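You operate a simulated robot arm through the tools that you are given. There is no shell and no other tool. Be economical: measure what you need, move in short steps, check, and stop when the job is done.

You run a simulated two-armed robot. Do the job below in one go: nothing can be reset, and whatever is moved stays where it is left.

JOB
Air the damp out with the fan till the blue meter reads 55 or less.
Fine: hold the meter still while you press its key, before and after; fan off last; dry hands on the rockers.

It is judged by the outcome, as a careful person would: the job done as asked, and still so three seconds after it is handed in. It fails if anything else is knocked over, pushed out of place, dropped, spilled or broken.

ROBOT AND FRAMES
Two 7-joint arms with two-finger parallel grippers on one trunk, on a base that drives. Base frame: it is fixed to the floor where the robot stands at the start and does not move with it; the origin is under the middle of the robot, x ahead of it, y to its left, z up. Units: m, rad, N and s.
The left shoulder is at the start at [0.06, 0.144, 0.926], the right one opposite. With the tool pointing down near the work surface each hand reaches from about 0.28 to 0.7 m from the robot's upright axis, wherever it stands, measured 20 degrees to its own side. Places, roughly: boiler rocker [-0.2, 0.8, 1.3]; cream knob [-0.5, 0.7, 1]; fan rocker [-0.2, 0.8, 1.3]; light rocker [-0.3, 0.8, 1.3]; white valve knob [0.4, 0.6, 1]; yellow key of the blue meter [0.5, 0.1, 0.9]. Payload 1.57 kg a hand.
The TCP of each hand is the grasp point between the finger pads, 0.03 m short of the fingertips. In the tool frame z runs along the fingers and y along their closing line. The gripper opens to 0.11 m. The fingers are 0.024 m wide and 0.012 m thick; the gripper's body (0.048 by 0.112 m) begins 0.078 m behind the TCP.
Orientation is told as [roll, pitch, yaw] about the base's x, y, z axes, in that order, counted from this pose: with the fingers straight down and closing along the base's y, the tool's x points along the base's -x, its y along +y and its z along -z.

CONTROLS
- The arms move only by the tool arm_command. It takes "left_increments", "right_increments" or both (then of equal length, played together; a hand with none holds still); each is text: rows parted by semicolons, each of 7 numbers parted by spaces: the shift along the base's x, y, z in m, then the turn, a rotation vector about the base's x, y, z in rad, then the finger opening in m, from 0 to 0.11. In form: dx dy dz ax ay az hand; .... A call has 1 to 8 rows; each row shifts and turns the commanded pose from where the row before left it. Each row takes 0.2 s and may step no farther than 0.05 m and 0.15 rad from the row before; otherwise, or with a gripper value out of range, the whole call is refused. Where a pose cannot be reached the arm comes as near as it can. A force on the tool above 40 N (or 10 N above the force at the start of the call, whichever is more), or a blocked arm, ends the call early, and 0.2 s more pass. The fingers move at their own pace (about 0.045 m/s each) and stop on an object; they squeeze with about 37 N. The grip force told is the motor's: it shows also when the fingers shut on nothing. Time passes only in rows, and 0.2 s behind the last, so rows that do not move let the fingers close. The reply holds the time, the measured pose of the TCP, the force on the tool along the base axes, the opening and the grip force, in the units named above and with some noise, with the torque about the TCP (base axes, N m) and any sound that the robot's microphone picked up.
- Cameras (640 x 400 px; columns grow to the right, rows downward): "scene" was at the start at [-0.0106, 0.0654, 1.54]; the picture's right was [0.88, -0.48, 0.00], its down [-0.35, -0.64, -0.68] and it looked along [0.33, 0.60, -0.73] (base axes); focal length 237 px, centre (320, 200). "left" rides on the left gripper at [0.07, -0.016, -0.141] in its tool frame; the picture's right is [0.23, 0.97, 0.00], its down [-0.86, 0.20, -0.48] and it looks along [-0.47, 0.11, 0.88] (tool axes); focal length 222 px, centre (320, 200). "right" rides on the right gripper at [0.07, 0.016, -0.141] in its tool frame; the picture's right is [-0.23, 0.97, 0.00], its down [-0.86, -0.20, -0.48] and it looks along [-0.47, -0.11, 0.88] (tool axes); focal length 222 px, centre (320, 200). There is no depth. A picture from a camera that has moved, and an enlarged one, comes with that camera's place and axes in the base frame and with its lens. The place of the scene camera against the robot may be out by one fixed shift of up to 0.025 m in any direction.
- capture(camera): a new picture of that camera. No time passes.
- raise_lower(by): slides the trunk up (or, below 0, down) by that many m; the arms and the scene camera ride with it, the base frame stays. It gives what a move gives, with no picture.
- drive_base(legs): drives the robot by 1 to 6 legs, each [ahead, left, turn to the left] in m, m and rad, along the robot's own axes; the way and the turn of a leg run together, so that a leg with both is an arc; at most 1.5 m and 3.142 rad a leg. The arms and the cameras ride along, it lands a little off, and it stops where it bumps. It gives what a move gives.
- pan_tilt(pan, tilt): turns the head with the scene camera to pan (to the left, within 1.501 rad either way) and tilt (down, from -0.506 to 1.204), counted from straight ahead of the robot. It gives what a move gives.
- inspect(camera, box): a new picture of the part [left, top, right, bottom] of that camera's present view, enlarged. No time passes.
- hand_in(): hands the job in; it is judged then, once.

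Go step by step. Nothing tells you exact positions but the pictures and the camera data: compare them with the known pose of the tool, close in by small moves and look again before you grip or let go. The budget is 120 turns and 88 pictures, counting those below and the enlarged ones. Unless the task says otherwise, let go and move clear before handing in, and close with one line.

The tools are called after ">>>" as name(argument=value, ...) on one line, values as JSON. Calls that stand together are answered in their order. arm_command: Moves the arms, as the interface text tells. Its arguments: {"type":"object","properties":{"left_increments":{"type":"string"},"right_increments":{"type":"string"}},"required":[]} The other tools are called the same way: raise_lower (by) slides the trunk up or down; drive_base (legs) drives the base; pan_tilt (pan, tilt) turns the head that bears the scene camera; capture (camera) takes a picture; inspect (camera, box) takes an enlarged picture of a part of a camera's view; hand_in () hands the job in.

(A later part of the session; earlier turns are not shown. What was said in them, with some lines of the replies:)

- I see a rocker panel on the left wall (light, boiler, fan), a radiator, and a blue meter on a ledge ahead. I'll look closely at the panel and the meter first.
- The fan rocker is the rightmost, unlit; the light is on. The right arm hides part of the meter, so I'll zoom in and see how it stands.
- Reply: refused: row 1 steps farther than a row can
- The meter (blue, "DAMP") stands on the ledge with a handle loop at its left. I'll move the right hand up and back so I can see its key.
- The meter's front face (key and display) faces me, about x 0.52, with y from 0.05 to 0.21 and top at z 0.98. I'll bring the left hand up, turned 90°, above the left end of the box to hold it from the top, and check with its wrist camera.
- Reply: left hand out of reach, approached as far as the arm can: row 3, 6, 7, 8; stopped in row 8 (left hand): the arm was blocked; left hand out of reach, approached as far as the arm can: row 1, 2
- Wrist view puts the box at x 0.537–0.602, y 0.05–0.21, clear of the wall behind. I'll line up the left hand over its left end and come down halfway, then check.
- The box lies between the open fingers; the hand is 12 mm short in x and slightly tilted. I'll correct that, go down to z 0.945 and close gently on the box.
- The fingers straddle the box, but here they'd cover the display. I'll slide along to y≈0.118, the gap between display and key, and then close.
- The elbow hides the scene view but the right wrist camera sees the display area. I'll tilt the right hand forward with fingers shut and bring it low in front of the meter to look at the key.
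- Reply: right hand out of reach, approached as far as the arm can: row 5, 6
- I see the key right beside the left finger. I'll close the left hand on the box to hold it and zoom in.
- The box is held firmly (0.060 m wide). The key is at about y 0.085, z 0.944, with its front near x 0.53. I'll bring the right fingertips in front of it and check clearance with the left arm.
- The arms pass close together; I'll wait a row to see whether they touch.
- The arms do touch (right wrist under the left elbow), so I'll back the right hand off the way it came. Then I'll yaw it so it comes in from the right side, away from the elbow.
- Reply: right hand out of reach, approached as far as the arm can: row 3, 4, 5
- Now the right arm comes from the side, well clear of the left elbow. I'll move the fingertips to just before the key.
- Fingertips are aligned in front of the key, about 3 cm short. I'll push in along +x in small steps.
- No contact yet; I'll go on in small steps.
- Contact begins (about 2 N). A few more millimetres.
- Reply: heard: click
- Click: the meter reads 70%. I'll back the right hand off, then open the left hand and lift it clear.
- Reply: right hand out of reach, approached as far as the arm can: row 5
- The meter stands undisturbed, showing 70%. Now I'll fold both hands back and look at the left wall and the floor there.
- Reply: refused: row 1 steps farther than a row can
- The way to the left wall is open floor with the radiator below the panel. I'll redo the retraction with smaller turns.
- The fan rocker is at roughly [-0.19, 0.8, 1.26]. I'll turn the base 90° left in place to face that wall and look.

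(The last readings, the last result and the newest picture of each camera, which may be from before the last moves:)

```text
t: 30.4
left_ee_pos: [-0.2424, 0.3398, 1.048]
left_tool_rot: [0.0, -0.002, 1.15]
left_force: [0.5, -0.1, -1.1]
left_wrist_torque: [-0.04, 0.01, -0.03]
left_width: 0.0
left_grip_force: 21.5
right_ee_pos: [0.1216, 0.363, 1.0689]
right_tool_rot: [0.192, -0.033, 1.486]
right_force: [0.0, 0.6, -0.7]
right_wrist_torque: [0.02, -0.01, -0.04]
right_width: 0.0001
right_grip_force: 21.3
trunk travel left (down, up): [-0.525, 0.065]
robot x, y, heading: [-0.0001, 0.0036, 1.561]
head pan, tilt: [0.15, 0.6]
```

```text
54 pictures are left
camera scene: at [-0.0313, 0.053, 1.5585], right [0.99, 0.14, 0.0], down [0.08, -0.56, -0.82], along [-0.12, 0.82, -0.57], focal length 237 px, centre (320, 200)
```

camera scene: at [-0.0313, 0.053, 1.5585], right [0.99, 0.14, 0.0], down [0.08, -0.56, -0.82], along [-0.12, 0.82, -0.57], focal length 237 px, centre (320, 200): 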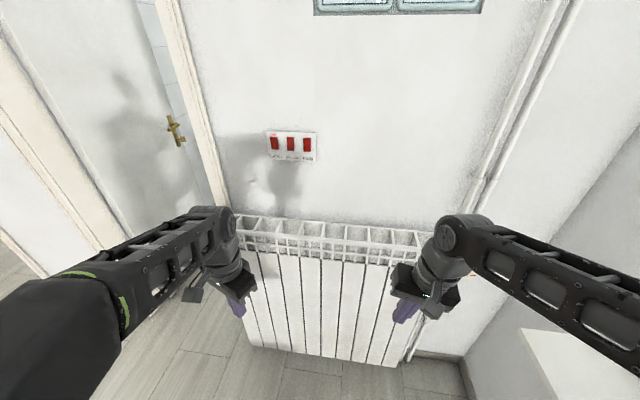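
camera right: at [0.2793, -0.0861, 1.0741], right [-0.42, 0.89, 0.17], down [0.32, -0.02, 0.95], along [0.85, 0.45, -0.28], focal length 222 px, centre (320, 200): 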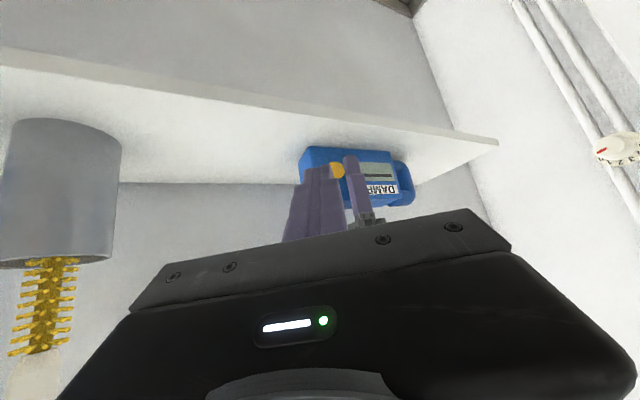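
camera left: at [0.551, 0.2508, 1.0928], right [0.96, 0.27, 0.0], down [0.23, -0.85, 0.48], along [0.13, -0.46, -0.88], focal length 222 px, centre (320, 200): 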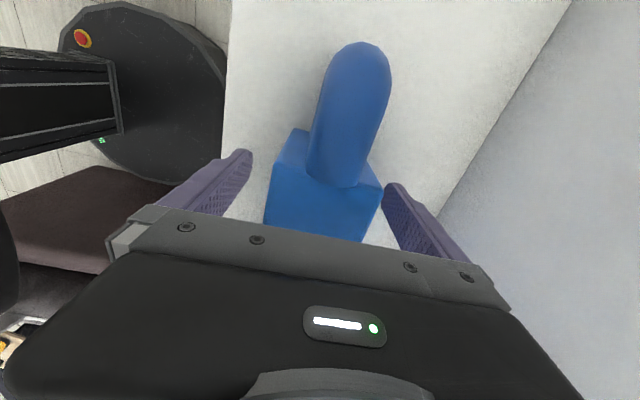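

The panel is ahead-left and the radiator below it sticks out. I'll raise the left hand and point its fingers at the wall, and lift the right hand for clearance.

>>> arm_command(left_increments="0.01 0 0.045 0 0 0.14 0;0.01 0 0.045 0 0 0.14 0;0.01 0 0.045 0 0 0.14 0;0.01 0 0.03 0.14 0 0 0;0 0 0.03 0.14 0 0 0;0 0 0.02 0.14 0 0 0;0 0 0 0.14 0 0 0;0 0 0 0.14 0 0 0", right_increments="0 -0.02 0.04 0 0 0 0;0 -0.02 0.04 0 0 0 0;0 0 0.03 0 0 0 0;0 0 0 0 0 0 0;0 0 0 0 0 0 0;0 0 0 0 0 0 0;0 0 0 0 0 0 0;0 0 0 0 0 0 0")

>>> arm_command(left_increments="0 0.01 0 0.14 0 0 0;0 0.01 0 0.14 0 0 0;0 0.02 0 0.14 0 0 0;0 0.02 0 0.14 0 0 0;0 0.02 0 0.14 0 0 0;0 0.02 0 0.14 0 0 0;0 0 0 0 0 0 0")

>>> capture(camera="left")

>>> capture(camera="scene")

```text
t: 32.2
left_ee_pos: [-0.2114, 0.3671, 1.2043]
left_tool_rot: [-0.001, -0.703, 1.573]
left_force: [-0.1, 0.2, 0.1]
left_wrist_torque: [0.03, 0.0, -0.01]
left_width: 0.0001
left_grip_force: 21.1
left hand out of reach, approached as far as the arm can: row 2, 3
right_ee_pos: [0.1208, 0.3247, 1.1499]
right_tool_rot: [0.191, -0.03, 1.485]
right_force: [0.8, -0.4, -0.5]
right_wrist_torque: [0.0, -0.03, 0.03]
right_width: 0.0
right_grip_force: 21.5
right hand out of reach, approached as far as the arm can: row 3
trunk travel left (down, up): [-0.525, 0.065]
robot x, y, heading: [0.0012, -0.0004, 1.559]
head pan, tilt: [0.15, 0.6]
```

```text
t: 33.8
left_ee_pos: [-0.2142, 0.4948, 1.2369]
left_tool_rot: [-0.044, -1.54, 1.614]
left_force: [0.3, 0.0, -0.1]
left_wrist_torque: [0.01, -0.01, -0.01]
left_width: 0.0001
left_grip_force: 21.4
left hand out of reach, approached as far as the arm can: row 4, 5, 6
right_ee_pos: [0.1222, 0.3251, 1.149]
right_tool_rot: [0.192, -0.031, 1.487]
right_force: [-0.1, -0.1, 0.1]
right_wrist_torque: [0.01, -0.02, 0.0]
right_width: 0.0
right_grip_force: 21.5
trunk travel left (down, up): [-0.525, 0.065]
robot x, y, heading: [0.0027, -0.001, 1.558]
head pan, tilt: [0.15, 0.6]
```

```text
53 pictures are left
camera left: at [-0.198, 0.3509, 1.1723], right [-0.97, -0.01, -0.23], down [-0.2, -0.45, 0.87], along [-0.11, 0.89, 0.44], focal length 222 px, centre (320, 200)
```

left: 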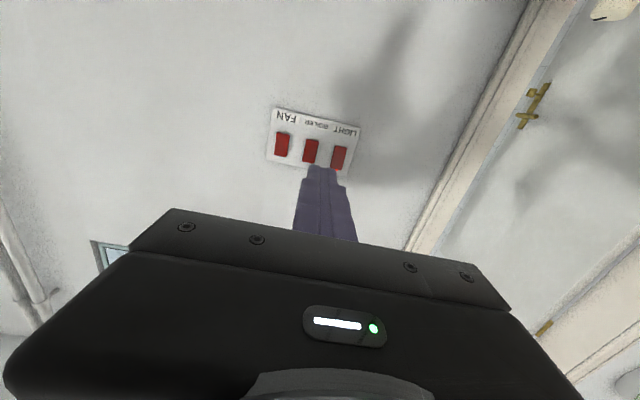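

```text
52 pictures are left
camera scene: at [-0.0312, 0.0522, 1.5585], right [0.99, 0.14, 0.0], down [0.08, -0.56, -0.83], along [-0.12, 0.82, -0.56], focal length 237 px, centre (320, 200)
```

scene: 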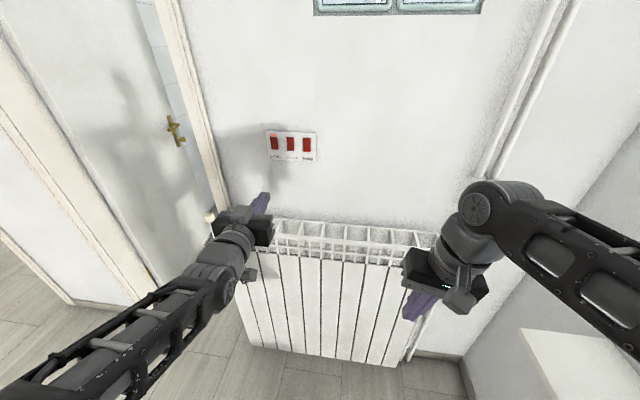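

The panel seems about y 0.71–0.78. I'll drive 0.12 m ahead and 0.05 m right to bring the fan rocker into easy reach, then refine the distance.

>>> drive_base(legs=[[0.12, -0.05, 0]])

>>> capture(camera="left")

>>> capture(camera="scene")

```text
t: 35.1
left_ee_pos: [-0.1619, 0.6167, 1.236]
left_tool_rot: [-0.038, -1.537, 1.606]
left_force: [0.6, 0.3, 0.3]
left_wrist_torque: [0.0, -0.01, 0.07]
left_width: 0.0
left_grip_force: 21.5
right_ee_pos: [0.1741, 0.4453, 1.1488]
right_tool_rot: [0.189, -0.028, 1.483]
right_force: [-0.4, 0.5, 0.3]
right_wrist_torque: [-0.07, 0.05, 0.0]
right_width: 0.0
right_grip_force: 21.3
trunk travel left (down, up): [-0.525, 0.065]
robot x, y, heading: [0.048, 0.1172, 1.563]
head pan, tilt: [0.15, 0.6]
```

```text
51 pictures are left
camera left: at [-0.146, 0.4726, 1.1719], right [-0.97, -0.01, -0.23], down [-0.2, -0.45, 0.87], along [-0.11, 0.89, 0.44], focal length 222 px, centre (320, 200)
```

left: 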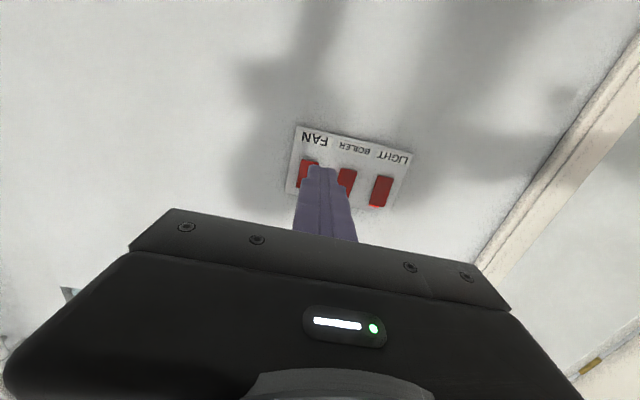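

```text
50 pictures are left
camera scene: at [0.0206, 0.1744, 1.5584], right [0.99, 0.14, 0.0], down [0.08, -0.56, -0.82], along [-0.12, 0.82, -0.57], focal length 237 px, centre (320, 200)
```

scene: 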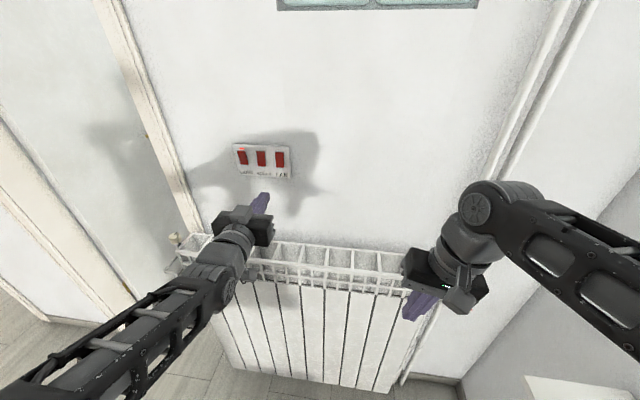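

The rockers come out at y≈0.759, z≈1.28: fan x≈-0.157, boiler -0.21, light -0.263. I'll zoom to see which half of the fan rocker stands proud.

>>> inspect(camera="scene", box=[226, 136, 306, 186])

>>> inspect(camera="left", box=[280, 110, 424, 220])

```text
8.00 times, centred on (266, 161) of scene
camera zoom: at [0.0206, 0.1744, 1.5584], right [0.99, 0.14, 0.0], down [0.08, -0.56, -0.82], along [-0.12, 0.82, -0.57], focal length 1898 px, centre (752, 512)
```

zoom: 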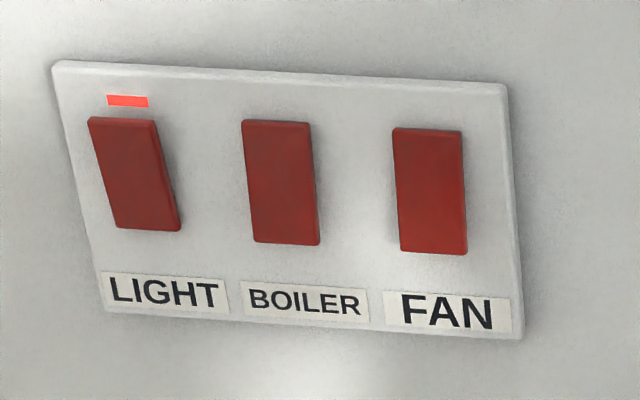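

```text
3.64 times, centred on (352, 165) of left
camera zoom: at [-0.146, 0.4726, 1.1719], right [-0.97, -0.01, -0.23], down [-0.2, -0.45, 0.87], along [-0.11, 0.89, 0.44], focal length 808 px, centre (204, 327)
```

zoom: 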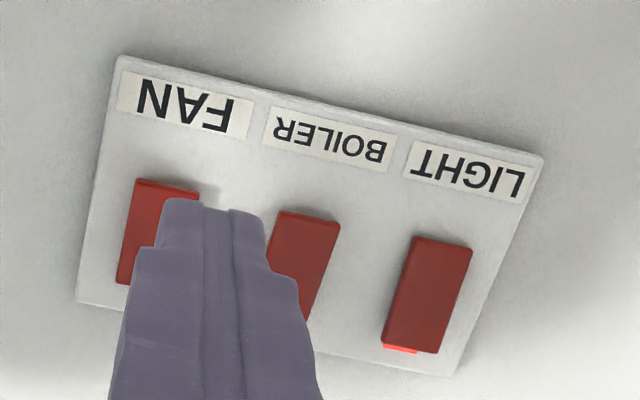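

The lit (on) light rocker has its bottom half pressed in and the fan has its bottom half proud, so pressing the fan's lower half should turn it on. I'll move the fingertips to just before it at z≈1.258.

>>> arm_command(left_increments="0.003 0 0.022 0 0 0 0;0.002 0.03 0 0 0 0 0;0 0.03 0 0 0 0 0;0 0.015 0 0 0 0 0;0 0 0 0 0 0 0")

>>> capture(camera="left")

>>> inspect(camera="scene", box=[226, 136, 322, 196])

```text
t: 36.3
left_ee_pos: [-0.1578, 0.6917, 1.2581]
left_tool_rot: [-0.046, -1.539, 1.616]
left_force: [0.2, -1.1, 0.1]
left_wrist_torque: [-0.02, 0.0, -0.02]
left_width: 0.0
left_grip_force: 20.8
right_ee_pos: [0.1745, 0.4441, 1.149]
right_tool_rot: [0.19, -0.033, 1.483]
right_force: [-0.1, 0.4, -0.3]
right_wrist_torque: [-0.01, -0.03, 0.01]
right_width: 0.0002
right_grip_force: 20.9
trunk travel left (down, up): [-0.525, 0.065]
robot x, y, heading: [0.0532, 0.1217, 1.559]
head pan, tilt: [0.15, 0.6]
```

```text
47 pictures are left
camera left: at [-0.1416, 0.547, 1.1932], right [-0.97, -0.01, -0.23], down [-0.2, -0.45, 0.87], along [-0.11, 0.89, 0.44], focal length 222 px, centre (320, 200)
```

left: 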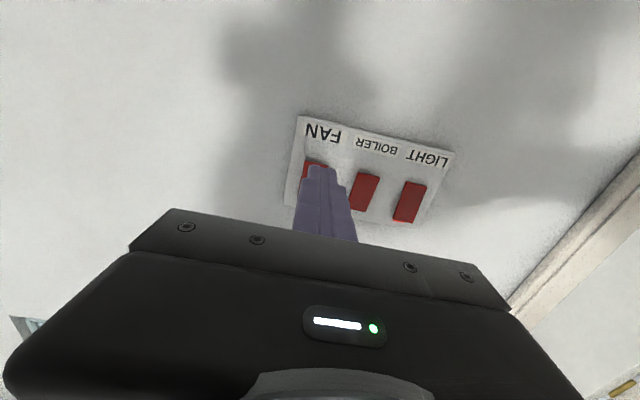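

```text
6.67 times, centred on (274, 166) of scene
camera zoom: at [0.0199, 0.1724, 1.5585], right [0.99, 0.14, 0.0], down [0.08, -0.56, -0.83], along [-0.12, 0.82, -0.56], focal length 1582 px, centre (627, 427)
```

zoom: 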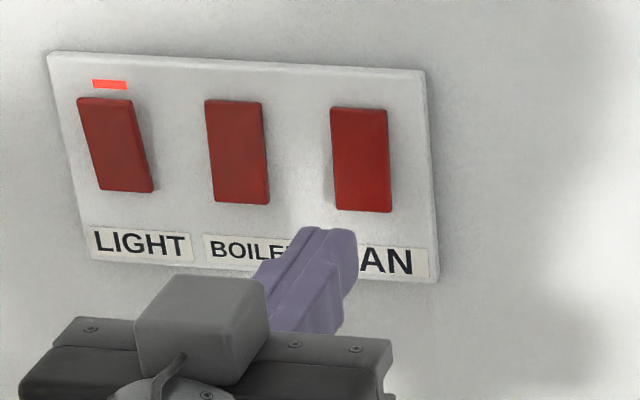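

The fingertip lines up with the lower half of the fan rocker. I'll raise it 5 mm and push in by small steps.

>>> arm_command(left_increments="0 0.01 0.006 0 0 0 0;0 0.01 0 0 0 0 0;0 0.006 0 0 0 0 0;0 0.004 0 0 0 0 0;0 0 0 0 0 0 0")

>>> inspect(camera="scene", box=[226, 136, 322, 196])

```text
t: 37.5
left_ee_pos: [-0.1573, 0.7213, 1.2638]
left_tool_rot: [-0.056, -1.537, 1.624]
left_force: [-0.5, -0.2, -1.3]
left_wrist_torque: [-0.02, 0.0, 0.01]
left_width: 0.0
left_grip_force: 21.1
right_ee_pos: [0.1737, 0.4444, 1.1494]
right_tool_rot: [0.19, -0.032, 1.484]
right_force: [-0.8, -0.4, -0.4]
right_wrist_torque: [0.01, -0.01, -0.01]
right_width: 0.0
right_grip_force: 21.6
trunk travel left (down, up): [-0.525, 0.065]
robot x, y, heading: [0.0542, 0.1212, 1.557]
head pan, tilt: [0.15, 0.6]
```

```text
6.67 times, centred on (274, 166) of scene
camera zoom: at [0.0199, 0.1725, 1.5585], right [0.99, 0.14, 0.0], down [0.08, -0.56, -0.83], along [-0.12, 0.82, -0.56], focal length 1582 px, centre (627, 427)
```

zoom: 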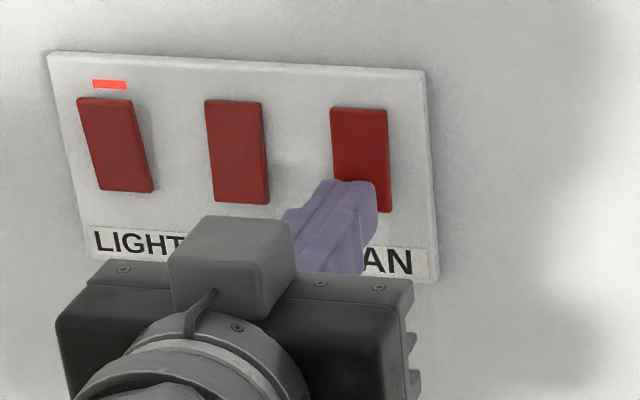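

Nearly at the rocker, well on the fan. I'll push on in small steps.

>>> arm_command(left_increments="0.003 0.005 0 0 0 0 0;0 0.004 0 0 0 0 0;0 0.003 0 0 0 0 0;0 0 0 0 0 0 0")

>>> inspect(camera="scene", box=[226, 136, 322, 196])

```text
t: 38.4
left_ee_pos: [-0.1543, 0.7266, 1.2639]
left_tool_rot: [-0.056, -1.533, 1.627]
left_force: [-0.7, -23.7, 0.9]
left_wrist_torque: [0.28, -0.32, 0.0]
left_width: 0.0001
left_grip_force: 21.2
right_ee_pos: [0.1741, 0.441, 1.1508]
right_tool_rot: [0.189, -0.034, 1.486]
right_force: [0.8, 0.0, 0.6]
right_wrist_torque: [-0.03, -0.01, 0.03]
right_width: 0.0002
right_grip_force: 21.4
trunk travel left (down, up): [-0.525, 0.065]
robot x, y, heading: [0.0536, 0.1167, 1.564]
head pan, tilt: [0.15, 0.6]
heard: click
stopped in row 4 (left hand): the force on the tool passed its limit (the readings are from after the stop); the commanded pose is now the measured one
```

```text
6.67 times, centred on (274, 166) of scene
camera zoom: at [0.0196, 0.1667, 1.5589], right [0.99, 0.14, 0.0], down [0.08, -0.56, -0.83], along [-0.12, 0.82, -0.56], focal length 1582 px, centre (627, 427)
```

zoom: 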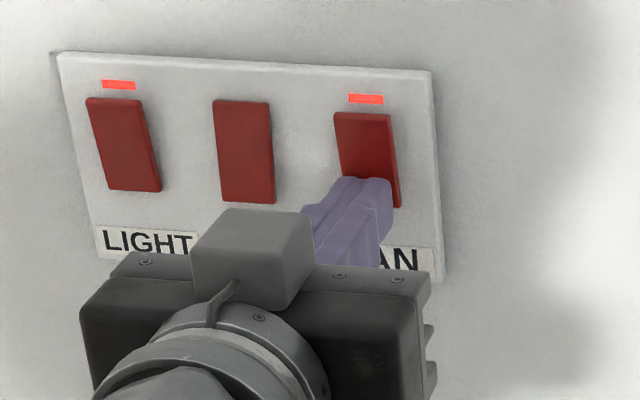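

Click, and the fan's lamp is lit; light and boiler are unchanged. I'll back the hand off and fold it down again before returning to the meter.

>>> arm_command(left_increments="0 -0.04 0 0 0 0 0;0 -0.04 0 0 0 0 0;0 -0.04 0 0 0 0 0;0 -0.03 0 -0.14 0 0 0;0 -0.02 0 -0.14 0 0 0;0 -0.02 0 -0.14 0 0 0;0 0 0 -0.14 0 0 0;0 0 0 -0.14 0 0 0")

>>> arm_command(left_increments="0 0 0 -0.14 0 0 0;0 0 0 -0.14 0 0 0;0 0 0 -0.14 0 0 0;0 0 0 -0.14 0 0 0;0 -0.02 -0.02 -0.14 0 0 0;0 -0.02 -0.03 -0.1 0 0 0;0 0 -0.03 0 0 0 0;0 0 -0.03 0 0 0 0")

>>> capture(camera="scene")

```text
t: 40.2
left_ee_pos: [-0.1548, 0.5417, 1.2615]
left_tool_rot: [-0.005, -0.829, 1.575]
left_force: [-1.2, -0.7, 0.5]
left_wrist_torque: [0.0, 0.0, 0.03]
left_width: 0.0001
left_grip_force: 20.9
right_ee_pos: [0.1733, 0.4436, 1.1499]
right_tool_rot: [0.192, -0.033, 1.484]
right_force: [0.4, -0.1, 0.0]
right_wrist_torque: [0.01, -0.01, 0.01]
right_width: 0.0
right_grip_force: 21.0
trunk travel left (down, up): [-0.525, 0.065]
robot x, y, heading: [0.051, 0.1188, 1.561]
head pan, tilt: [0.15, 0.6]
```

```text
t: 42.0
left_ee_pos: [-0.1189, 0.5855, 1.1227]
left_tool_rot: [-0.007, -0.164, 1.584]
left_force: [-0.1, -0.3, 0.2]
left_wrist_torque: [-0.02, 0.01, 0.04]
left_width: 0.0
left_grip_force: 21.0
left hand out of reach, approached as far as the arm can: row 4, 5, 6
right_ee_pos: [0.1737, 0.4449, 1.1488]
right_tool_rot: [0.189, -0.029, 1.484]
right_force: [1.0, 0.5, 0.3]
right_wrist_torque: [-0.03, 0.0, 0.01]
right_width: 0.0
right_grip_force: 21.2
trunk travel left (down, up): [-0.525, 0.065]
robot x, y, heading: [0.047, 0.1215, 1.563]
head pan, tilt: [0.15, 0.6]
```

```text
43 pictures are left
camera scene: at [0.0193, 0.173, 1.5584], right [0.99, 0.14, 0.0], down [0.08, -0.56, -0.82], along [-0.12, 0.82, -0.57], focal length 237 px, centre (320, 200)
```

scene: 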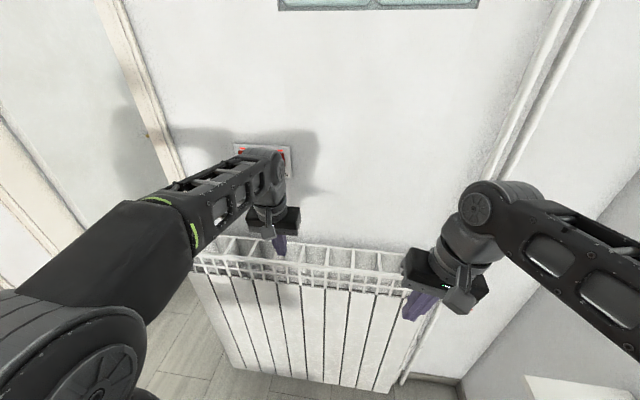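

The left hand is above the radiator; I'll pull it back toward me and down, then drive back and turn to the meter.

>>> arm_command(left_increments="0 -0.04 0 0 0 0 0;-0.02 -0.04 0 -0.1 0 0 0;-0.03 -0.03 0 -0.06 0 0 0;-0.03 -0.02 -0.02 0 0 -0.14 0;0 0 -0.04 0 0 -0.14 0;0 0 -0.01 0 0 -0.14 0;0 0 0 0 0 0 0")

>>> drive_base(legs=[[-0.12, 0.05, 0], [0, 0, -1.56]])

>>> pan_tilt(pan=0.2, tilt=0.8)

>>> capture(camera="scene")

```text
t: 43.6
left_ee_pos: [-0.1993, 0.4561, 1.0524]
left_tool_rot: [-0.004, -0.006, 1.161]
left_force: [0.1, 0.6, 0.1]
left_wrist_torque: [0.03, 0.03, 0.04]
left_width: 0.0
left_grip_force: 20.7
right_ee_pos: [0.1736, 0.4441, 1.1479]
right_tool_rot: [0.19, -0.032, 1.486]
right_force: [-0.1, -0.4, 0.7]
right_wrist_torque: [0.01, 0.01, 0.0]
right_width: 0.0
right_grip_force: 21.0
trunk travel left (down, up): [-0.525, 0.065]
robot x, y, heading: [0.049, 0.119, 1.563]
head pan, tilt: [0.15, 0.6]
```

```text
t: 48.7
left_ee_pos: [0.3389, 0.2499, 1.0532]
left_tool_rot: [-0.004, -0.005, -0.409]
left_force: [0.0, -0.7, 0.2]
left_wrist_torque: [-0.01, 0.01, 0.0]
left_width: 0.0
left_grip_force: 21.8
right_ee_pos: [0.3261, -0.1239, 1.1477]
right_tool_rot: [0.189, -0.031, -0.09]
right_force: [0.6, -0.8, 0.6]
right_wrist_torque: [0.01, 0.02, -0.03]
right_width: 0.0
right_grip_force: 21.9
trunk travel left (down, up): [-0.525, 0.065]
robot x, y, heading: [0.002, 0.0034, -0.009]
head pan, tilt: [0.15, 0.6]
```

```text
t: 49.5
left_ee_pos: [0.3389, 0.2482, 1.0533]
left_tool_rot: [-0.004, -0.005, -0.409]
left_force: [-0.1, 0.7, 0.1]
left_wrist_torque: [0.03, -0.03, -0.03]
left_width: 0.0
left_grip_force: 21.4
right_ee_pos: [0.3266, -0.1235, 1.149]
right_tool_rot: [0.189, -0.031, -0.089]
right_force: [0.3, -0.4, -1.1]
right_wrist_torque: [0.05, 0.02, -0.05]
right_width: 0.0001
right_grip_force: 21.1
trunk travel left (down, up): [-0.525, 0.065]
robot x, y, heading: [0.003, -0.0019, -0.009]
head pan, tilt: [0.201, 0.799]
```

```text
42 pictures are left
camera scene: at [0.0321, 0.0102, 1.5417], right [0.19, -0.98, 0.0], down [-0.7, -0.13, -0.7], along [0.69, 0.13, -0.72], focal length 237 px, centre (320, 200)
```

scene: 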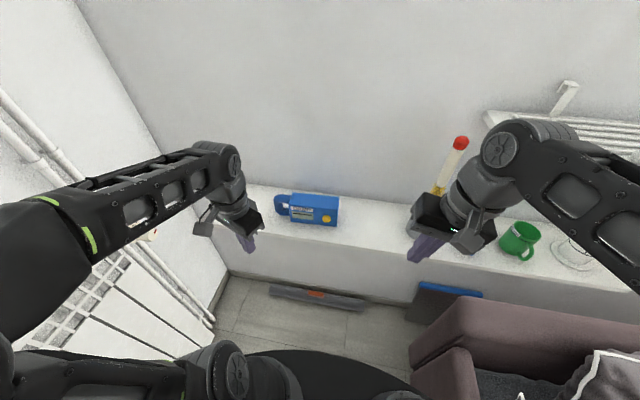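

Back in front of the meter. I'll retrace the left hand's path to above the box, opening it, with the right hand held still.

>>> arm_command(left_increments="0 0 0 0 0 -0.14 0.04;0 -0.02 0 0 0 -0.14 0.08;0.03 -0.02 0 0 0 -0.14 0.11;0.045 -0.02 0 0 0 -0.14 0.11;0.045 -0.02 0 0 0 -0.14 0.11;0.045 -0.02 0 0 0 -0.14 0.11;0.04 -0.02 0 0 0 -0.14 0.11;0.03 -0.011 -0.01 0 0 -0.14 0.11")

>>> capture(camera="left")

```text
t: 51.3
left_ee_pos: [0.5765, 0.1163, 1.0435]
left_tool_rot: [-0.005, -0.002, -1.533]
left_force: [0.0, 0.1, 1.0]
left_wrist_torque: [-0.01, 0.01, 0.01]
left_width: 0.1102
left_grip_force: 0.1
right_ee_pos: [0.3267, -0.1246, 1.1478]
right_tool_rot: [0.191, -0.032, -0.09]
right_force: [0.6, 0.7, -0.6]
right_wrist_torque: [0.02, 0.01, -0.01]
right_width: 0.0001
right_grip_force: 21.4
trunk travel left (down, up): [-0.525, 0.065]
robot x, y, heading: [0.0039, -0.002, -0.016]
head pan, tilt: [0.201, 0.799]
```

```text
41 pictures are left
camera left: at [0.5583, 0.1841, 1.1854], right [0.96, 0.26, -0.01], down [0.23, -0.85, 0.48], along [0.12, -0.46, -0.88], focal length 222 px, centre (320, 200)
```

left: 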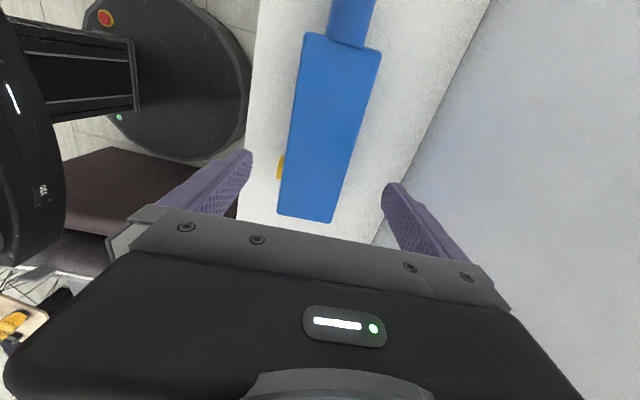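

The box sits between the fingers as before. I'll descend and close, holding at the same spot.

>>> arm_command(left_increments="-0.003 0.002 -0.03 0 0 0 0.11;0 0 -0.035 0 0 0 0.11;0 0 -0.03 0 0 0 0.11;0 0 0 0 0 0 0.075;0 0 0 0 0 0 0.066;0 0 0 0 0 0 0.058;0 0 0 0 0 0 0.05;0 0 0 0 0 0 0.05", right_increments="0.02 0 -0.03 0 -0.1 0.08 0;0.02 0 -0.03 0 -0.1 0.08 0;0.01 0 -0.03 0 -0.1 0.08 0;0 0 0 0 -0.1 0.08 0;0 0 0 0 -0.1 0.08 0;0 0 0 0 -0.1 0.08 0;0 0 0 0 -0.1 0.08 0;0 0 0 0 -0.1 0.1 0")

>>> capture(camera="right")

```text
t: 53.1
left_ee_pos: [0.5715, 0.1186, 0.9483]
left_tool_rot: [-0.001, -0.005, -1.531]
left_force: [-0.1, -1.1, -0.8]
left_wrist_torque: [0.14, -0.04, -0.01]
left_width: 0.0598
left_grip_force: 29.5
right_ee_pos: [0.389, -0.1261, 1.0707]
right_tool_rot: [-0.06, -0.786, 0.713]
right_force: [-0.3, -0.4, 0.3]
right_wrist_torque: [0.01, 0.01, -0.04]
right_width: 0.0001
right_grip_force: 20.8
right hand out of reach, approached as far as the arm can: row 8
trunk travel left (down, up): [-0.525, 0.065]
robot x, y, heading: [0.0014, -0.0014, -0.014]
head pan, tilt: [0.201, 0.799]
```

```text
40 pictures are left
camera right: at [0.261, -0.2048, 1.1197], right [-0.48, 0.87, 0.12], down [0.31, 0.04, 0.95], along [0.82, 0.5, -0.29], focal length 222 px, centre (320, 200)
```

right: 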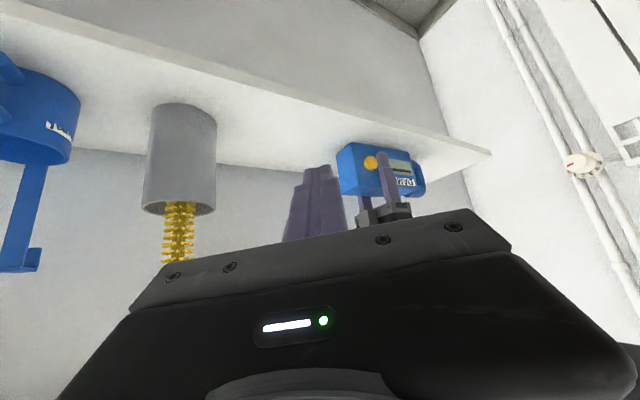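

The box is held again. I'll bring the right hand back to the pre-press spot with the same orientation as before.

>>> arm_command(right_increments="0.008 0.037 -0.015 0.016 0.014 -0.036 0;0.008 0.037 -0.015 0.016 0.014 -0.035 0;0.008 0.037 -0.014 0 0 0 0;0 0.03 -0.03 0 0 0 0;0.01 0.03 -0.03 0 0 0 0;0.02 0.03 -0.01 0 0 0 0;0.023 0 0 0 0 0 0;0 0 0 0 0 0 0")

>>> inspect(camera="right", box=[250, 120, 458, 250])

```text
t: 54.9
left_ee_pos: [0.5713, 0.1189, 0.9488]
left_tool_rot: [-0.005, -0.006, -1.529]
left_force: [-2.1, 1.1, 0.6]
left_wrist_torque: [-0.23, -0.1, -0.06]
left_width: 0.0601
left_grip_force: 36.8
right_ee_pos: [0.4673, 0.0739, 0.9582]
right_tool_rot: [0.001, -0.782, 0.6]
right_force: [0.3, -1.0, -0.4]
right_wrist_torque: [0.01, -0.01, 0.01]
right_width: 0.0002
right_grip_force: 20.8
right hand out of reach, approached as far as the arm can: row 1
trunk travel left (down, up): [-0.525, 0.065]
robot x, y, heading: [0.004, -0.0016, -0.008]
head pan, tilt: [0.201, 0.799]
```

```text
3.08 times, centred on (354, 185) of right
camera zoom: at [0.3357, 0.0042, 1.0078], right [-0.42, 0.89, 0.16], down [0.34, -0.01, 0.94], along [0.84, 0.45, -0.29], focal length 684 px, centre (215, 246)
```

zoom: 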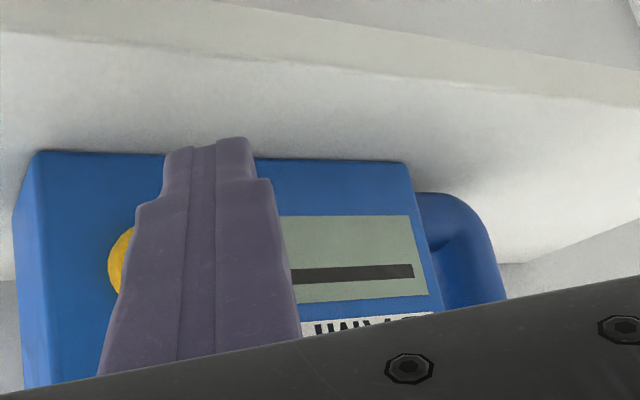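

Same alignment as before. I'll press the key again to see how far the damp has dropped.

>>> arm_command(right_increments="0.02 0 0 0 0 0 0;0.014 0 0 0 0 0 0;0.006 0 0 0 0 0 0;0.004 0 0 0 0 0 0;0.003 0 0 0 0 0 0;0 0 0 0 0 0 0")

>>> inspect(camera="right", box=[250, 120, 458, 250])

```text
t: 56.3
left_ee_pos: [0.5738, 0.1191, 0.9482]
left_tool_rot: [-0.002, -0.005, -1.528]
left_force: [14.9, -1.9, -0.9]
left_wrist_torque: [-0.05, -0.11, 0.57]
left_width: 0.0598
left_grip_force: 37.3
right_ee_pos: [0.5155, 0.0754, 0.9592]
right_tool_rot: [0.0, -0.783, 0.601]
right_force: [-13.5, 1.5, 0.5]
right_wrist_torque: [0.03, 0.18, 0.19]
right_width: 0.0
right_grip_force: 21.4
trunk travel left (down, up): [-0.525, 0.065]
robot x, y, heading: [0.001, -0.0021, -0.014]
head pan, tilt: [0.201, 0.799]
heard: click
```

```text
3.08 times, centred on (354, 185) of right
camera zoom: at [0.3824, 0.0048, 1.0092], right [-0.42, 0.89, 0.16], down [0.34, -0.01, 0.94], along [0.84, 0.45, -0.3], focal length 684 px, centre (215, 246)
```

zoom: 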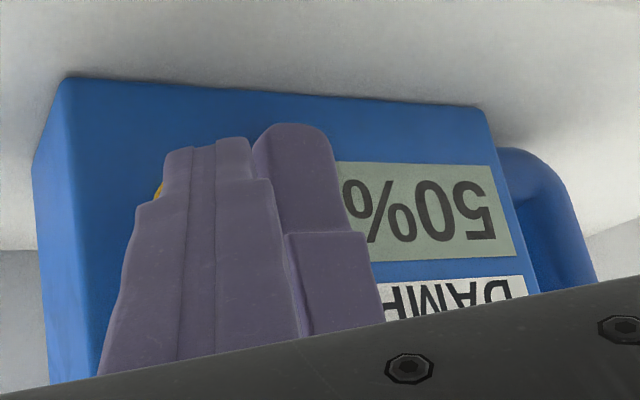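

The reading is 50%, below 55. I'll back off the key, release the box and lift clear.

>>> arm_command(right_increments="-0.02 0 0 0 0 0 0;-0.03 -0.01 0 0 0 0 0;-0.02 -0.03 0.02 0 0 0 0;0 -0.04 0.03 0 0 0 0;0 -0.04 0.025 0 0 0 0")

>>> arm_command(left_increments="0 0 0 0 0 0 0.09;0 0 0 0 0 0 0.11;0 0 0 0 0 0 0.11;0 0 0 0 0 0 0.11;0 0 0.04 0 0 0 0.11;0 0 0.04 0 0 0 0.11")

>>> inspect(camera="right", box=[250, 120, 458, 250])

```text
t: 57.5
left_ee_pos: [0.5721, 0.1188, 0.9483]
left_tool_rot: [-0.003, -0.005, -1.531]
left_force: [0.5, 0.0, 0.4]
left_wrist_torque: [0.11, -0.1, -0.1]
left_width: 0.0599
left_grip_force: 36.8
right_ee_pos: [0.4441, -0.0386, 1.019]
right_tool_rot: [-0.028, -0.756, 0.62]
right_force: [-0.2, -0.9, 0.9]
right_wrist_torque: [0.06, 0.1, 0.07]
right_width: 0.0
right_grip_force: 21.8
right hand out of reach, approached as far as the arm can: row 5
trunk travel left (down, up): [-0.525, 0.065]
robot x, y, heading: [0.0011, 0.002, -0.009]
head pan, tilt: [0.201, 0.799]
```

```text
t: 58.9
left_ee_pos: [0.5721, 0.1202, 1.0258]
left_tool_rot: [-0.003, -0.004, -1.531]
left_force: [0.1, 0.1, 0.1]
left_wrist_torque: [0.03, 0.01, 0.0]
left_width: 0.1103
left_grip_force: 0.0
right_ee_pos: [0.4459, -0.0389, 1.0277]
right_tool_rot: [-0.01, -0.781, 0.605]
right_force: [0.0, -0.5, 0.1]
right_wrist_torque: [0.0, 0.07, 0.02]
right_width: 0.0
right_grip_force: 21.2
trunk travel left (down, up): [-0.525, 0.065]
robot x, y, heading: [0.004, -0.0009, -0.015]
head pan, tilt: [0.201, 0.799]
```

```text
3.08 times, centred on (354, 185) of right
camera zoom: at [0.3129, -0.1091, 1.0779], right [-0.41, 0.9, 0.15], down [0.33, -0.01, 0.94], along [0.85, 0.44, -0.29], focal length 684 px, centre (215, 246)
```

zoom: 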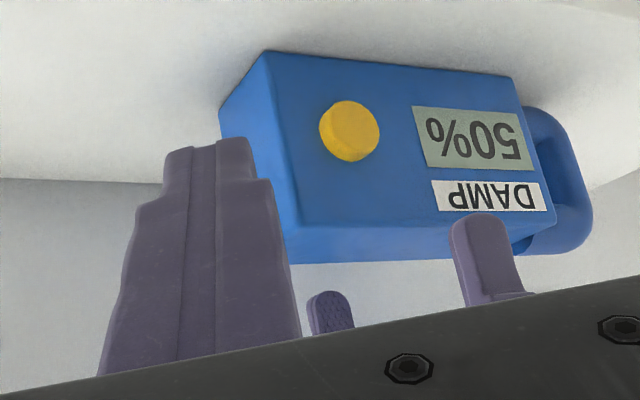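

Clear 50% and the meter is in place. Now I fold back as before, turn to the left wall and raise the left hand toward the panel.

>>> arm_command(left_increments="-0.03 0.01 0.02 0 0 0.14 0.11;-0.04 0.02 0 0 0 0.14 0.08;-0.045 0.02 0 0 0 0.14 0.04;-0.045 0.02 0 0 0 0.14 0;-0.045 0.02 0 0 0 0.14 0;-0.03 0.02 0 0 0 0.14 0;0 0.02 0 0 0 0.14 0;0 0 0 0 0 0.14 0", right_increments="-0.03 -0.02 0.02 0 0.1 -0.08 0;-0.03 -0.02 0.02 0 0.1 -0.08 0;-0.02 -0.02 0 0 0.1 -0.08 0;0 -0.02 0 0 0.1 -0.08 0;0 0 0 0 0.1 -0.08 0;0 0 0 0 0.1 -0.08 0;0 0 0 0 0.1 -0.08 0;0 0 0 0 0.1 0 0")

>>> drive_base(legs=[[0, 0, 1.577]])

>>> pan_tilt(pan=0.15, tilt=0.6)

>>> arm_command(left_increments="0.01 0 0.045 0 0 0.14 0;0.01 0 0.045 0 0 0.14 0;0.01 0 0.045 0 0 0.14 0;0.01 0 0.03 0.14 0 0 0;0 0 0.03 0.14 0 0 0;0 0 0.02 0.14 0 0 0;0 0 0 0.14 0 0 0;0 0 0 0.14 0 0 0", right_increments="0 -0.02 0.04 0 0 0 0;0 -0.02 0.04 0 0 0 0;0 0 0.03 0 0 0 0;0 0 0 0 0 0 0;0 0 0 0 0 0 0;0 0 0 0 0 0 0;0 0 0 0 0 0 0;0 0 0 0 0 0 0")

>>> arm_command(left_increments="0 0.01 0 0.14 0 0 0;0 0.01 0 0.14 0 0 0;0 0.02 0 0.14 0 0 0;0 0.02 0 0.14 0 0 0;0 0.02 0 0.14 0 0 0;0 0.02 0 0.14 0 0 0;0 0 0 0 0 0 0")

>>> capture(camera="scene")

```text
t: 60.7
left_ee_pos: [0.334, 0.2499, 1.0456]
left_tool_rot: [-0.003, -0.005, -0.41]
left_force: [0.2, 0.1, -0.1]
left_wrist_torque: [0.01, 0.02, -0.01]
left_width: 0.0
left_grip_force: 16.4
right_ee_pos: [0.3664, -0.1197, 1.0678]
right_tool_rot: [0.187, -0.009, -0.075]
right_force: [-0.5, 0.5, 0.0]
right_wrist_torque: [0.0, 0.01, 0.01]
right_width: 0.0
right_grip_force: 21.0
trunk travel left (down, up): [-0.525, 0.065]
robot x, y, heading: [-0.0001, 0.0021, -0.009]
head pan, tilt: [0.201, 0.799]
```

```text
t: 65.0
left_ee_pos: [-0.2606, 0.3239, 1.0453]
left_tool_rot: [-0.005, -0.005, 1.194]
left_force: [-0.4, 0.0, -1.2]
left_wrist_torque: [0.02, -0.01, -0.03]
left_width: 0.0
left_grip_force: 20.5
right_ee_pos: [0.1075, 0.3686, 1.0683]
right_tool_rot: [0.191, -0.014, 1.533]
right_force: [0.5, 0.1, 0.5]
right_wrist_torque: [-0.02, 0.03, 0.0]
right_width: 0.0001
right_grip_force: 20.9
trunk travel left (down, up): [-0.525, 0.065]
robot x, y, heading: [0.0013, 0.0038, 1.586]
head pan, tilt: [0.201, 0.799]
```

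```text
t: 65.7
left_ee_pos: [-0.2607, 0.3236, 1.045]
left_tool_rot: [-0.004, -0.007, 1.194]
left_force: [-0.2, 0.3, 0.1]
left_wrist_torque: [0.01, 0.0, 0.01]
left_width: 0.0
left_grip_force: 21.2
right_ee_pos: [0.1085, 0.3682, 1.0692]
right_tool_rot: [0.188, -0.012, 1.532]
right_force: [0.4, -0.3, 0.0]
right_wrist_torque: [0.01, -0.01, 0.0]
right_width: 0.0002
right_grip_force: 21.7
trunk travel left (down, up): [-0.525, 0.065]
robot x, y, heading: [0.0058, -0.0007, 1.595]
head pan, tilt: [0.15, 0.6]
```

```text
t: 67.5
left_ee_pos: [-0.2154, 0.3414, 1.201]
left_tool_rot: [0.016, -0.707, 1.535]
left_force: [-1.3, -0.4, 0.5]
left_wrist_torque: [0.02, 0.02, 0.02]
left_width: 0.0004
left_grip_force: 21.3
left hand out of reach, approached as far as the arm can: row 2, 3
right_ee_pos: [0.1062, 0.326, 1.1443]
right_tool_rot: [0.187, -0.013, 1.531]
right_force: [0.0, -0.4, 1.1]
right_wrist_torque: [0.0, 0.01, -0.01]
right_width: 0.0002
right_grip_force: 21.5
right hand out of reach, approached as far as the arm can: row 2, 3
trunk travel left (down, up): [-0.525, 0.065]
robot x, y, heading: [0.004, 0.0003, 1.594]
head pan, tilt: [0.15, 0.6]
```

```text
t: 69.1
left_ee_pos: [-0.2186, 0.4742, 1.2526]
left_tool_rot: [0.78, -1.536, 0.787]
left_force: [-0.5, 0.5, -0.2]
left_wrist_torque: [0.02, 0.0, -0.01]
left_width: 0.0
left_grip_force: 21.8
left hand out of reach, approached as far as the arm can: row 3, 4, 5, 6
right_ee_pos: [0.1062, 0.3263, 1.1446]
right_tool_rot: [0.189, -0.015, 1.534]
right_force: [-0.1, -0.7, -0.4]
right_wrist_torque: [-0.01, -0.01, -0.01]
right_width: 0.0001
right_grip_force: 21.3
trunk travel left (down, up): [-0.525, 0.065]
robot x, y, heading: [0.0043, 0.0031, 1.597]
head pan, tilt: [0.15, 0.6]
```

```text
36 pictures are left
camera scene: at [-0.0316, 0.0512, 1.5585], right [0.99, 0.17, 0.0], down [0.1, -0.56, -0.83], along [-0.14, 0.81, -0.56], focal length 237 px, centre (320, 200)
```

scene: 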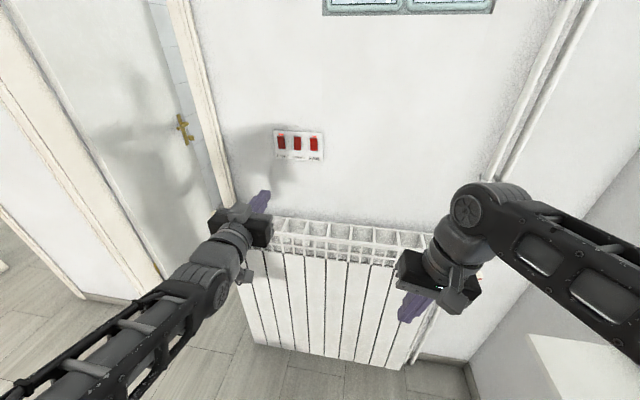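

As before; I'll drive to the pressing spot and trim the heading, then set the hand level with the rocker's upper half.

>>> drive_base(legs=[[0.12, -0.055, -0.03]])

>>> arm_command(left_increments="0 0 0.02 0 0 0 0;0 0 0.015 0 0 0 0;0 0 0 0 0 0 0")

>>> capture(camera="left")

>>> inspect(camera="scene", box=[226, 136, 322, 196])

```text
t: 70.4
left_ee_pos: [-0.149, 0.6029, 1.2514]
left_tool_rot: [0.741, -1.531, 0.792]
left_force: [-0.7, -0.3, -0.1]
left_wrist_torque: [0.01, -0.01, 0.04]
left_width: 0.0
left_grip_force: 21.0
right_ee_pos: [0.1701, 0.4442, 1.1427]
right_tool_rot: [0.189, -0.012, 1.5]
right_force: [0.2, 0.7, -0.3]
right_wrist_torque: [-0.06, 0.04, 0.0]
right_width: 0.0
right_grip_force: 21.1
trunk travel left (down, up): [-0.525, 0.065]
robot x, y, heading: [0.0563, 0.1182, 1.559]
head pan, tilt: [0.15, 0.6]
```

```text
t: 71.2
left_ee_pos: [-0.1493, 0.6009, 1.2871]
left_tool_rot: [0.749, -1.531, 0.785]
left_force: [0.6, -1.3, -1.0]
left_wrist_torque: [-0.02, 0.0, -0.02]
left_width: 0.0
left_grip_force: 20.9
right_ee_pos: [0.1706, 0.4422, 1.1429]
right_tool_rot: [0.19, -0.014, 1.499]
right_force: [-1.3, 0.3, 0.0]
right_wrist_torque: [-0.01, 0.0, -0.03]
right_width: 0.0
right_grip_force: 21.2
trunk travel left (down, up): [-0.525, 0.065]
robot x, y, heading: [0.0577, 0.1191, 1.563]
head pan, tilt: [0.15, 0.6]
```

```text
35 pictures are left
camera left: at [-0.1413, 0.4561, 1.2216], right [-0.98, 0.03, -0.2], down [-0.19, -0.45, 0.87], along [-0.06, 0.89, 0.44], focal length 222 px, centre (320, 200)
```

left: 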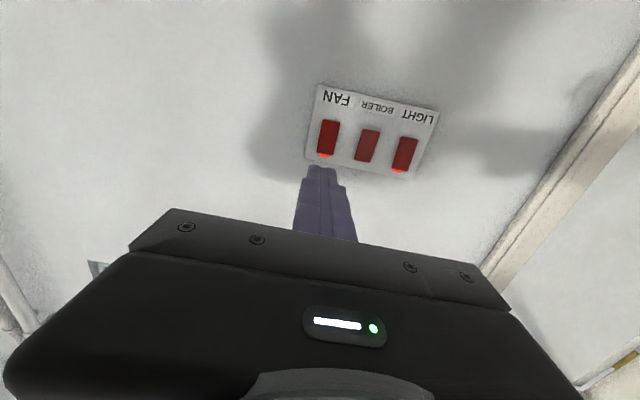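

```text
6.67 times, centred on (274, 166) of scene
camera zoom: at [0.0248, 0.1717, 1.5585], right [0.99, 0.14, 0.0], down [0.08, -0.56, -0.83], along [-0.11, 0.82, -0.56], focal length 1582 px, centre (627, 427)
```

zoom: 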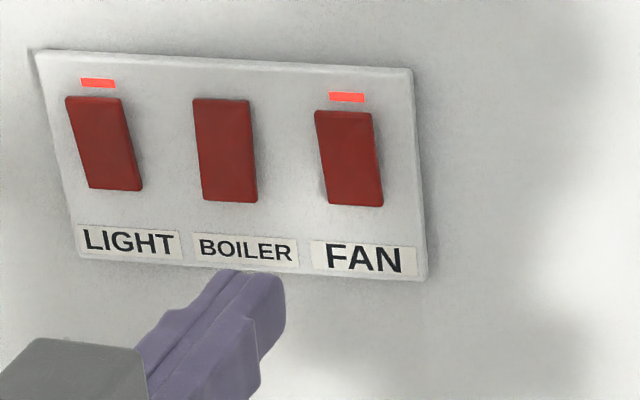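

The fan is still on (its lamp lit, upper half proud). I'll move to just before the upper half of its rocker at z≈1.295.

>>> arm_command(left_increments="-0.003 0.035 0.004 0 0 0 0;-0.003 0.035 0.004 0 0 0 0;0 0.03 0 0 0 0 0;0 0.01 0 0 0 0 0;0 0 0 0 0 0 0")

>>> inspect(camera="scene", box=[226, 136, 322, 196])

>>> capture(camera="left")

```text
t: 72.4
left_ee_pos: [-0.1562, 0.711, 1.2968]
left_tool_rot: [0.762, -1.533, 0.774]
left_force: [-0.3, -0.6, -0.2]
left_wrist_torque: [-0.01, 0.01, 0.02]
left_width: 0.0
left_grip_force: 21.5
right_ee_pos: [0.1704, 0.4424, 1.1432]
right_tool_rot: [0.19, -0.013, 1.501]
right_force: [0.4, -0.6, 0.1]
right_wrist_torque: [0.02, 0.02, 0.0]
right_width: 0.0
right_grip_force: 20.9
trunk travel left (down, up): [-0.525, 0.065]
robot x, y, heading: [0.0558, 0.1184, 1.565]
head pan, tilt: [0.15, 0.6]
```

```text
6.67 times, centred on (274, 166) of scene
camera zoom: at [0.0246, 0.1717, 1.5585], right [0.99, 0.14, 0.0], down [0.08, -0.56, -0.82], along [-0.11, 0.82, -0.57], focal length 1582 px, centre (627, 427)
```

zoom: 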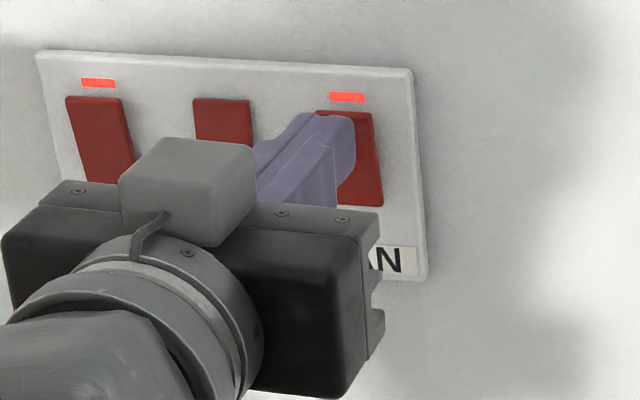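

```text
32 pictures are left
camera left: at [-0.1475, 0.5671, 1.2309], right [-0.98, 0.03, -0.2], down [-0.19, -0.45, 0.87], along [-0.06, 0.89, 0.44], focal length 222 px, centre (320, 200)
```

left: 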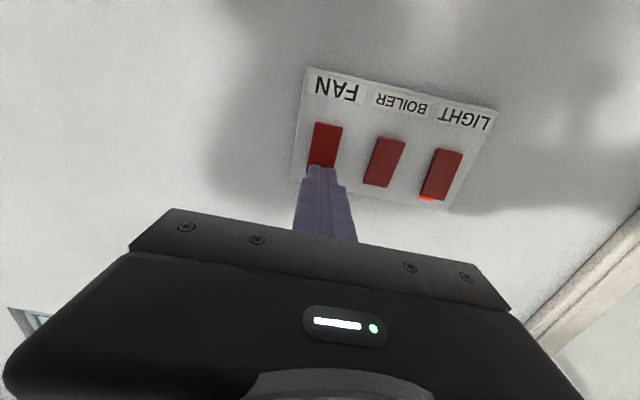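

Well aligned on the fan's upper half. I'll shift 3 mm right and push in until it clicks.

>>> arm_command(left_increments="0.003 0.005 -0.002 0 0 0 0;0 0.005 0 0 0 0 0;0 0.004 0 0 0 0 0;0 0.003 0 0 0 0 0;0 0 0 0 0 0 0")

>>> inspect(camera="scene", box=[226, 136, 322, 196])

```text
t: 73.6
left_ee_pos: [-0.1528, 0.726, 1.2941]
left_tool_rot: [0.753, -1.533, 0.78]
left_force: [-1.2, -6.2, -1.4]
left_wrist_torque: [-0.12, -0.03, 0.08]
left_width: 0.0
left_grip_force: 21.3
right_ee_pos: [0.1702, 0.4413, 1.1437]
right_tool_rot: [0.188, -0.012, 1.499]
right_force: [1.0, 0.8, 0.5]
right_wrist_torque: [-0.01, 0.01, -0.02]
right_width: 0.0
right_grip_force: 21.4
trunk travel left (down, up): [-0.525, 0.065]
robot x, y, heading: [0.057, 0.1172, 1.561]
head pan, tilt: [0.15, 0.6]
heard: click
```

```text
6.67 times, centred on (274, 166) of scene
camera zoom: at [0.0244, 0.1704, 1.5585], right [0.99, 0.14, 0.0], down [0.08, -0.56, -0.83], along [-0.11, 0.82, -0.56], focal length 1582 px, centre (627, 427)
```

zoom: 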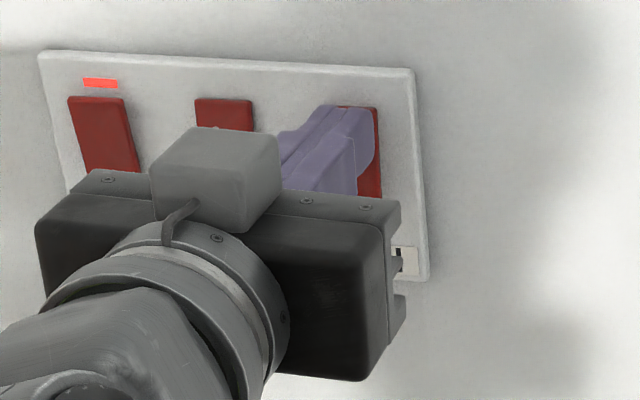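

Click, and the fan lamp is out. I'll draw the hand straight back and confirm the final state.

>>> arm_command(left_increments="0 -0.04 0 0 0 0 0;0 -0.04 0 0 0 0 0;0 -0.04 0 0 0 0 0;0 -0.03 0 0 0 0 0;0 0 0 0 0 0 0")

>>> inspect(camera="scene", box=[226, 136, 322, 196])

>>> pan_tilt(pan=-1.2, tilt=0.7)

>>> capture(camera="scene")

```text
t: 74.8
left_ee_pos: [-0.1538, 0.5787, 1.2936]
left_tool_rot: [0.738, -1.532, 0.796]
left_force: [0.2, 0.3, 0.4]
left_wrist_torque: [0.01, 0.04, 0.0]
left_width: 0.0001
left_grip_force: 21.1
right_ee_pos: [0.1704, 0.4419, 1.1437]
right_tool_rot: [0.189, -0.016, 1.5]
right_force: [0.6, 1.1, -0.5]
right_wrist_torque: [-0.01, -0.04, -0.04]
right_width: 0.0001
right_grip_force: 20.4
trunk travel left (down, up): [-0.525, 0.065]
robot x, y, heading: [0.0538, 0.1189, 1.56]
head pan, tilt: [0.15, 0.6]
```

```text
6.67 times, centred on (274, 166) of scene
camera zoom: at [0.0246, 0.1718, 1.5585], right [0.99, 0.14, 0.0], down [0.08, -0.56, -0.82], along [-0.11, 0.82, -0.57], focal length 1582 px, centre (627, 427)
```

zoom: 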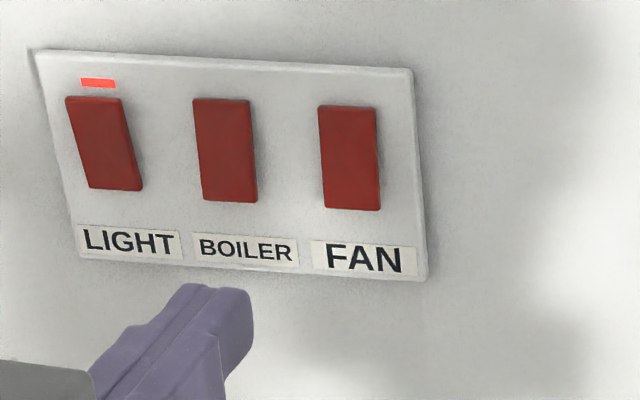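

```text
t: 76.3
left_ee_pos: [-0.1528, 0.5792, 1.2934]
left_tool_rot: [0.753, -1.534, 0.782]
left_force: [0.7, 0.4, -0.5]
left_wrist_torque: [-0.01, 0.0, -0.02]
left_width: 0.0001
left_grip_force: 21.7
right_ee_pos: [0.1704, 0.442, 1.1436]
right_tool_rot: [0.189, -0.014, 1.499]
right_force: [-0.8, 0.6, 0.3]
right_wrist_torque: [0.02, 0.03, 0.0]
right_width: 0.0002
right_grip_force: 21.7
trunk travel left (down, up): [-0.525, 0.065]
robot x, y, heading: [0.0607, 0.1216, 1.566]
head pan, tilt: [-1.201, 0.7]
```

```text
29 pictures are left
camera scene: at [0.1165, 0.114, 1.5499], right [0.35, -0.94, 0.0], down [-0.6, -0.23, -0.77], along [0.72, 0.27, -0.64], focal length 237 px, centre (320, 200)
```

scene: 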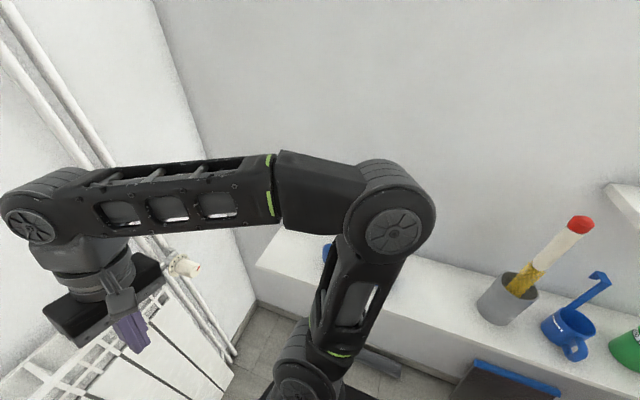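

The fan is off with light and boiler as they were, both hands are clear, and everything on the ledge is upright and in place. I'm handing in.

>>> hand_in()

```text
The job is handed in.
```

The fan brought the blue meter down from 70% to 50%. I held the meter still for both key presses, switched the fan off last, and left the light and boiler as they were.
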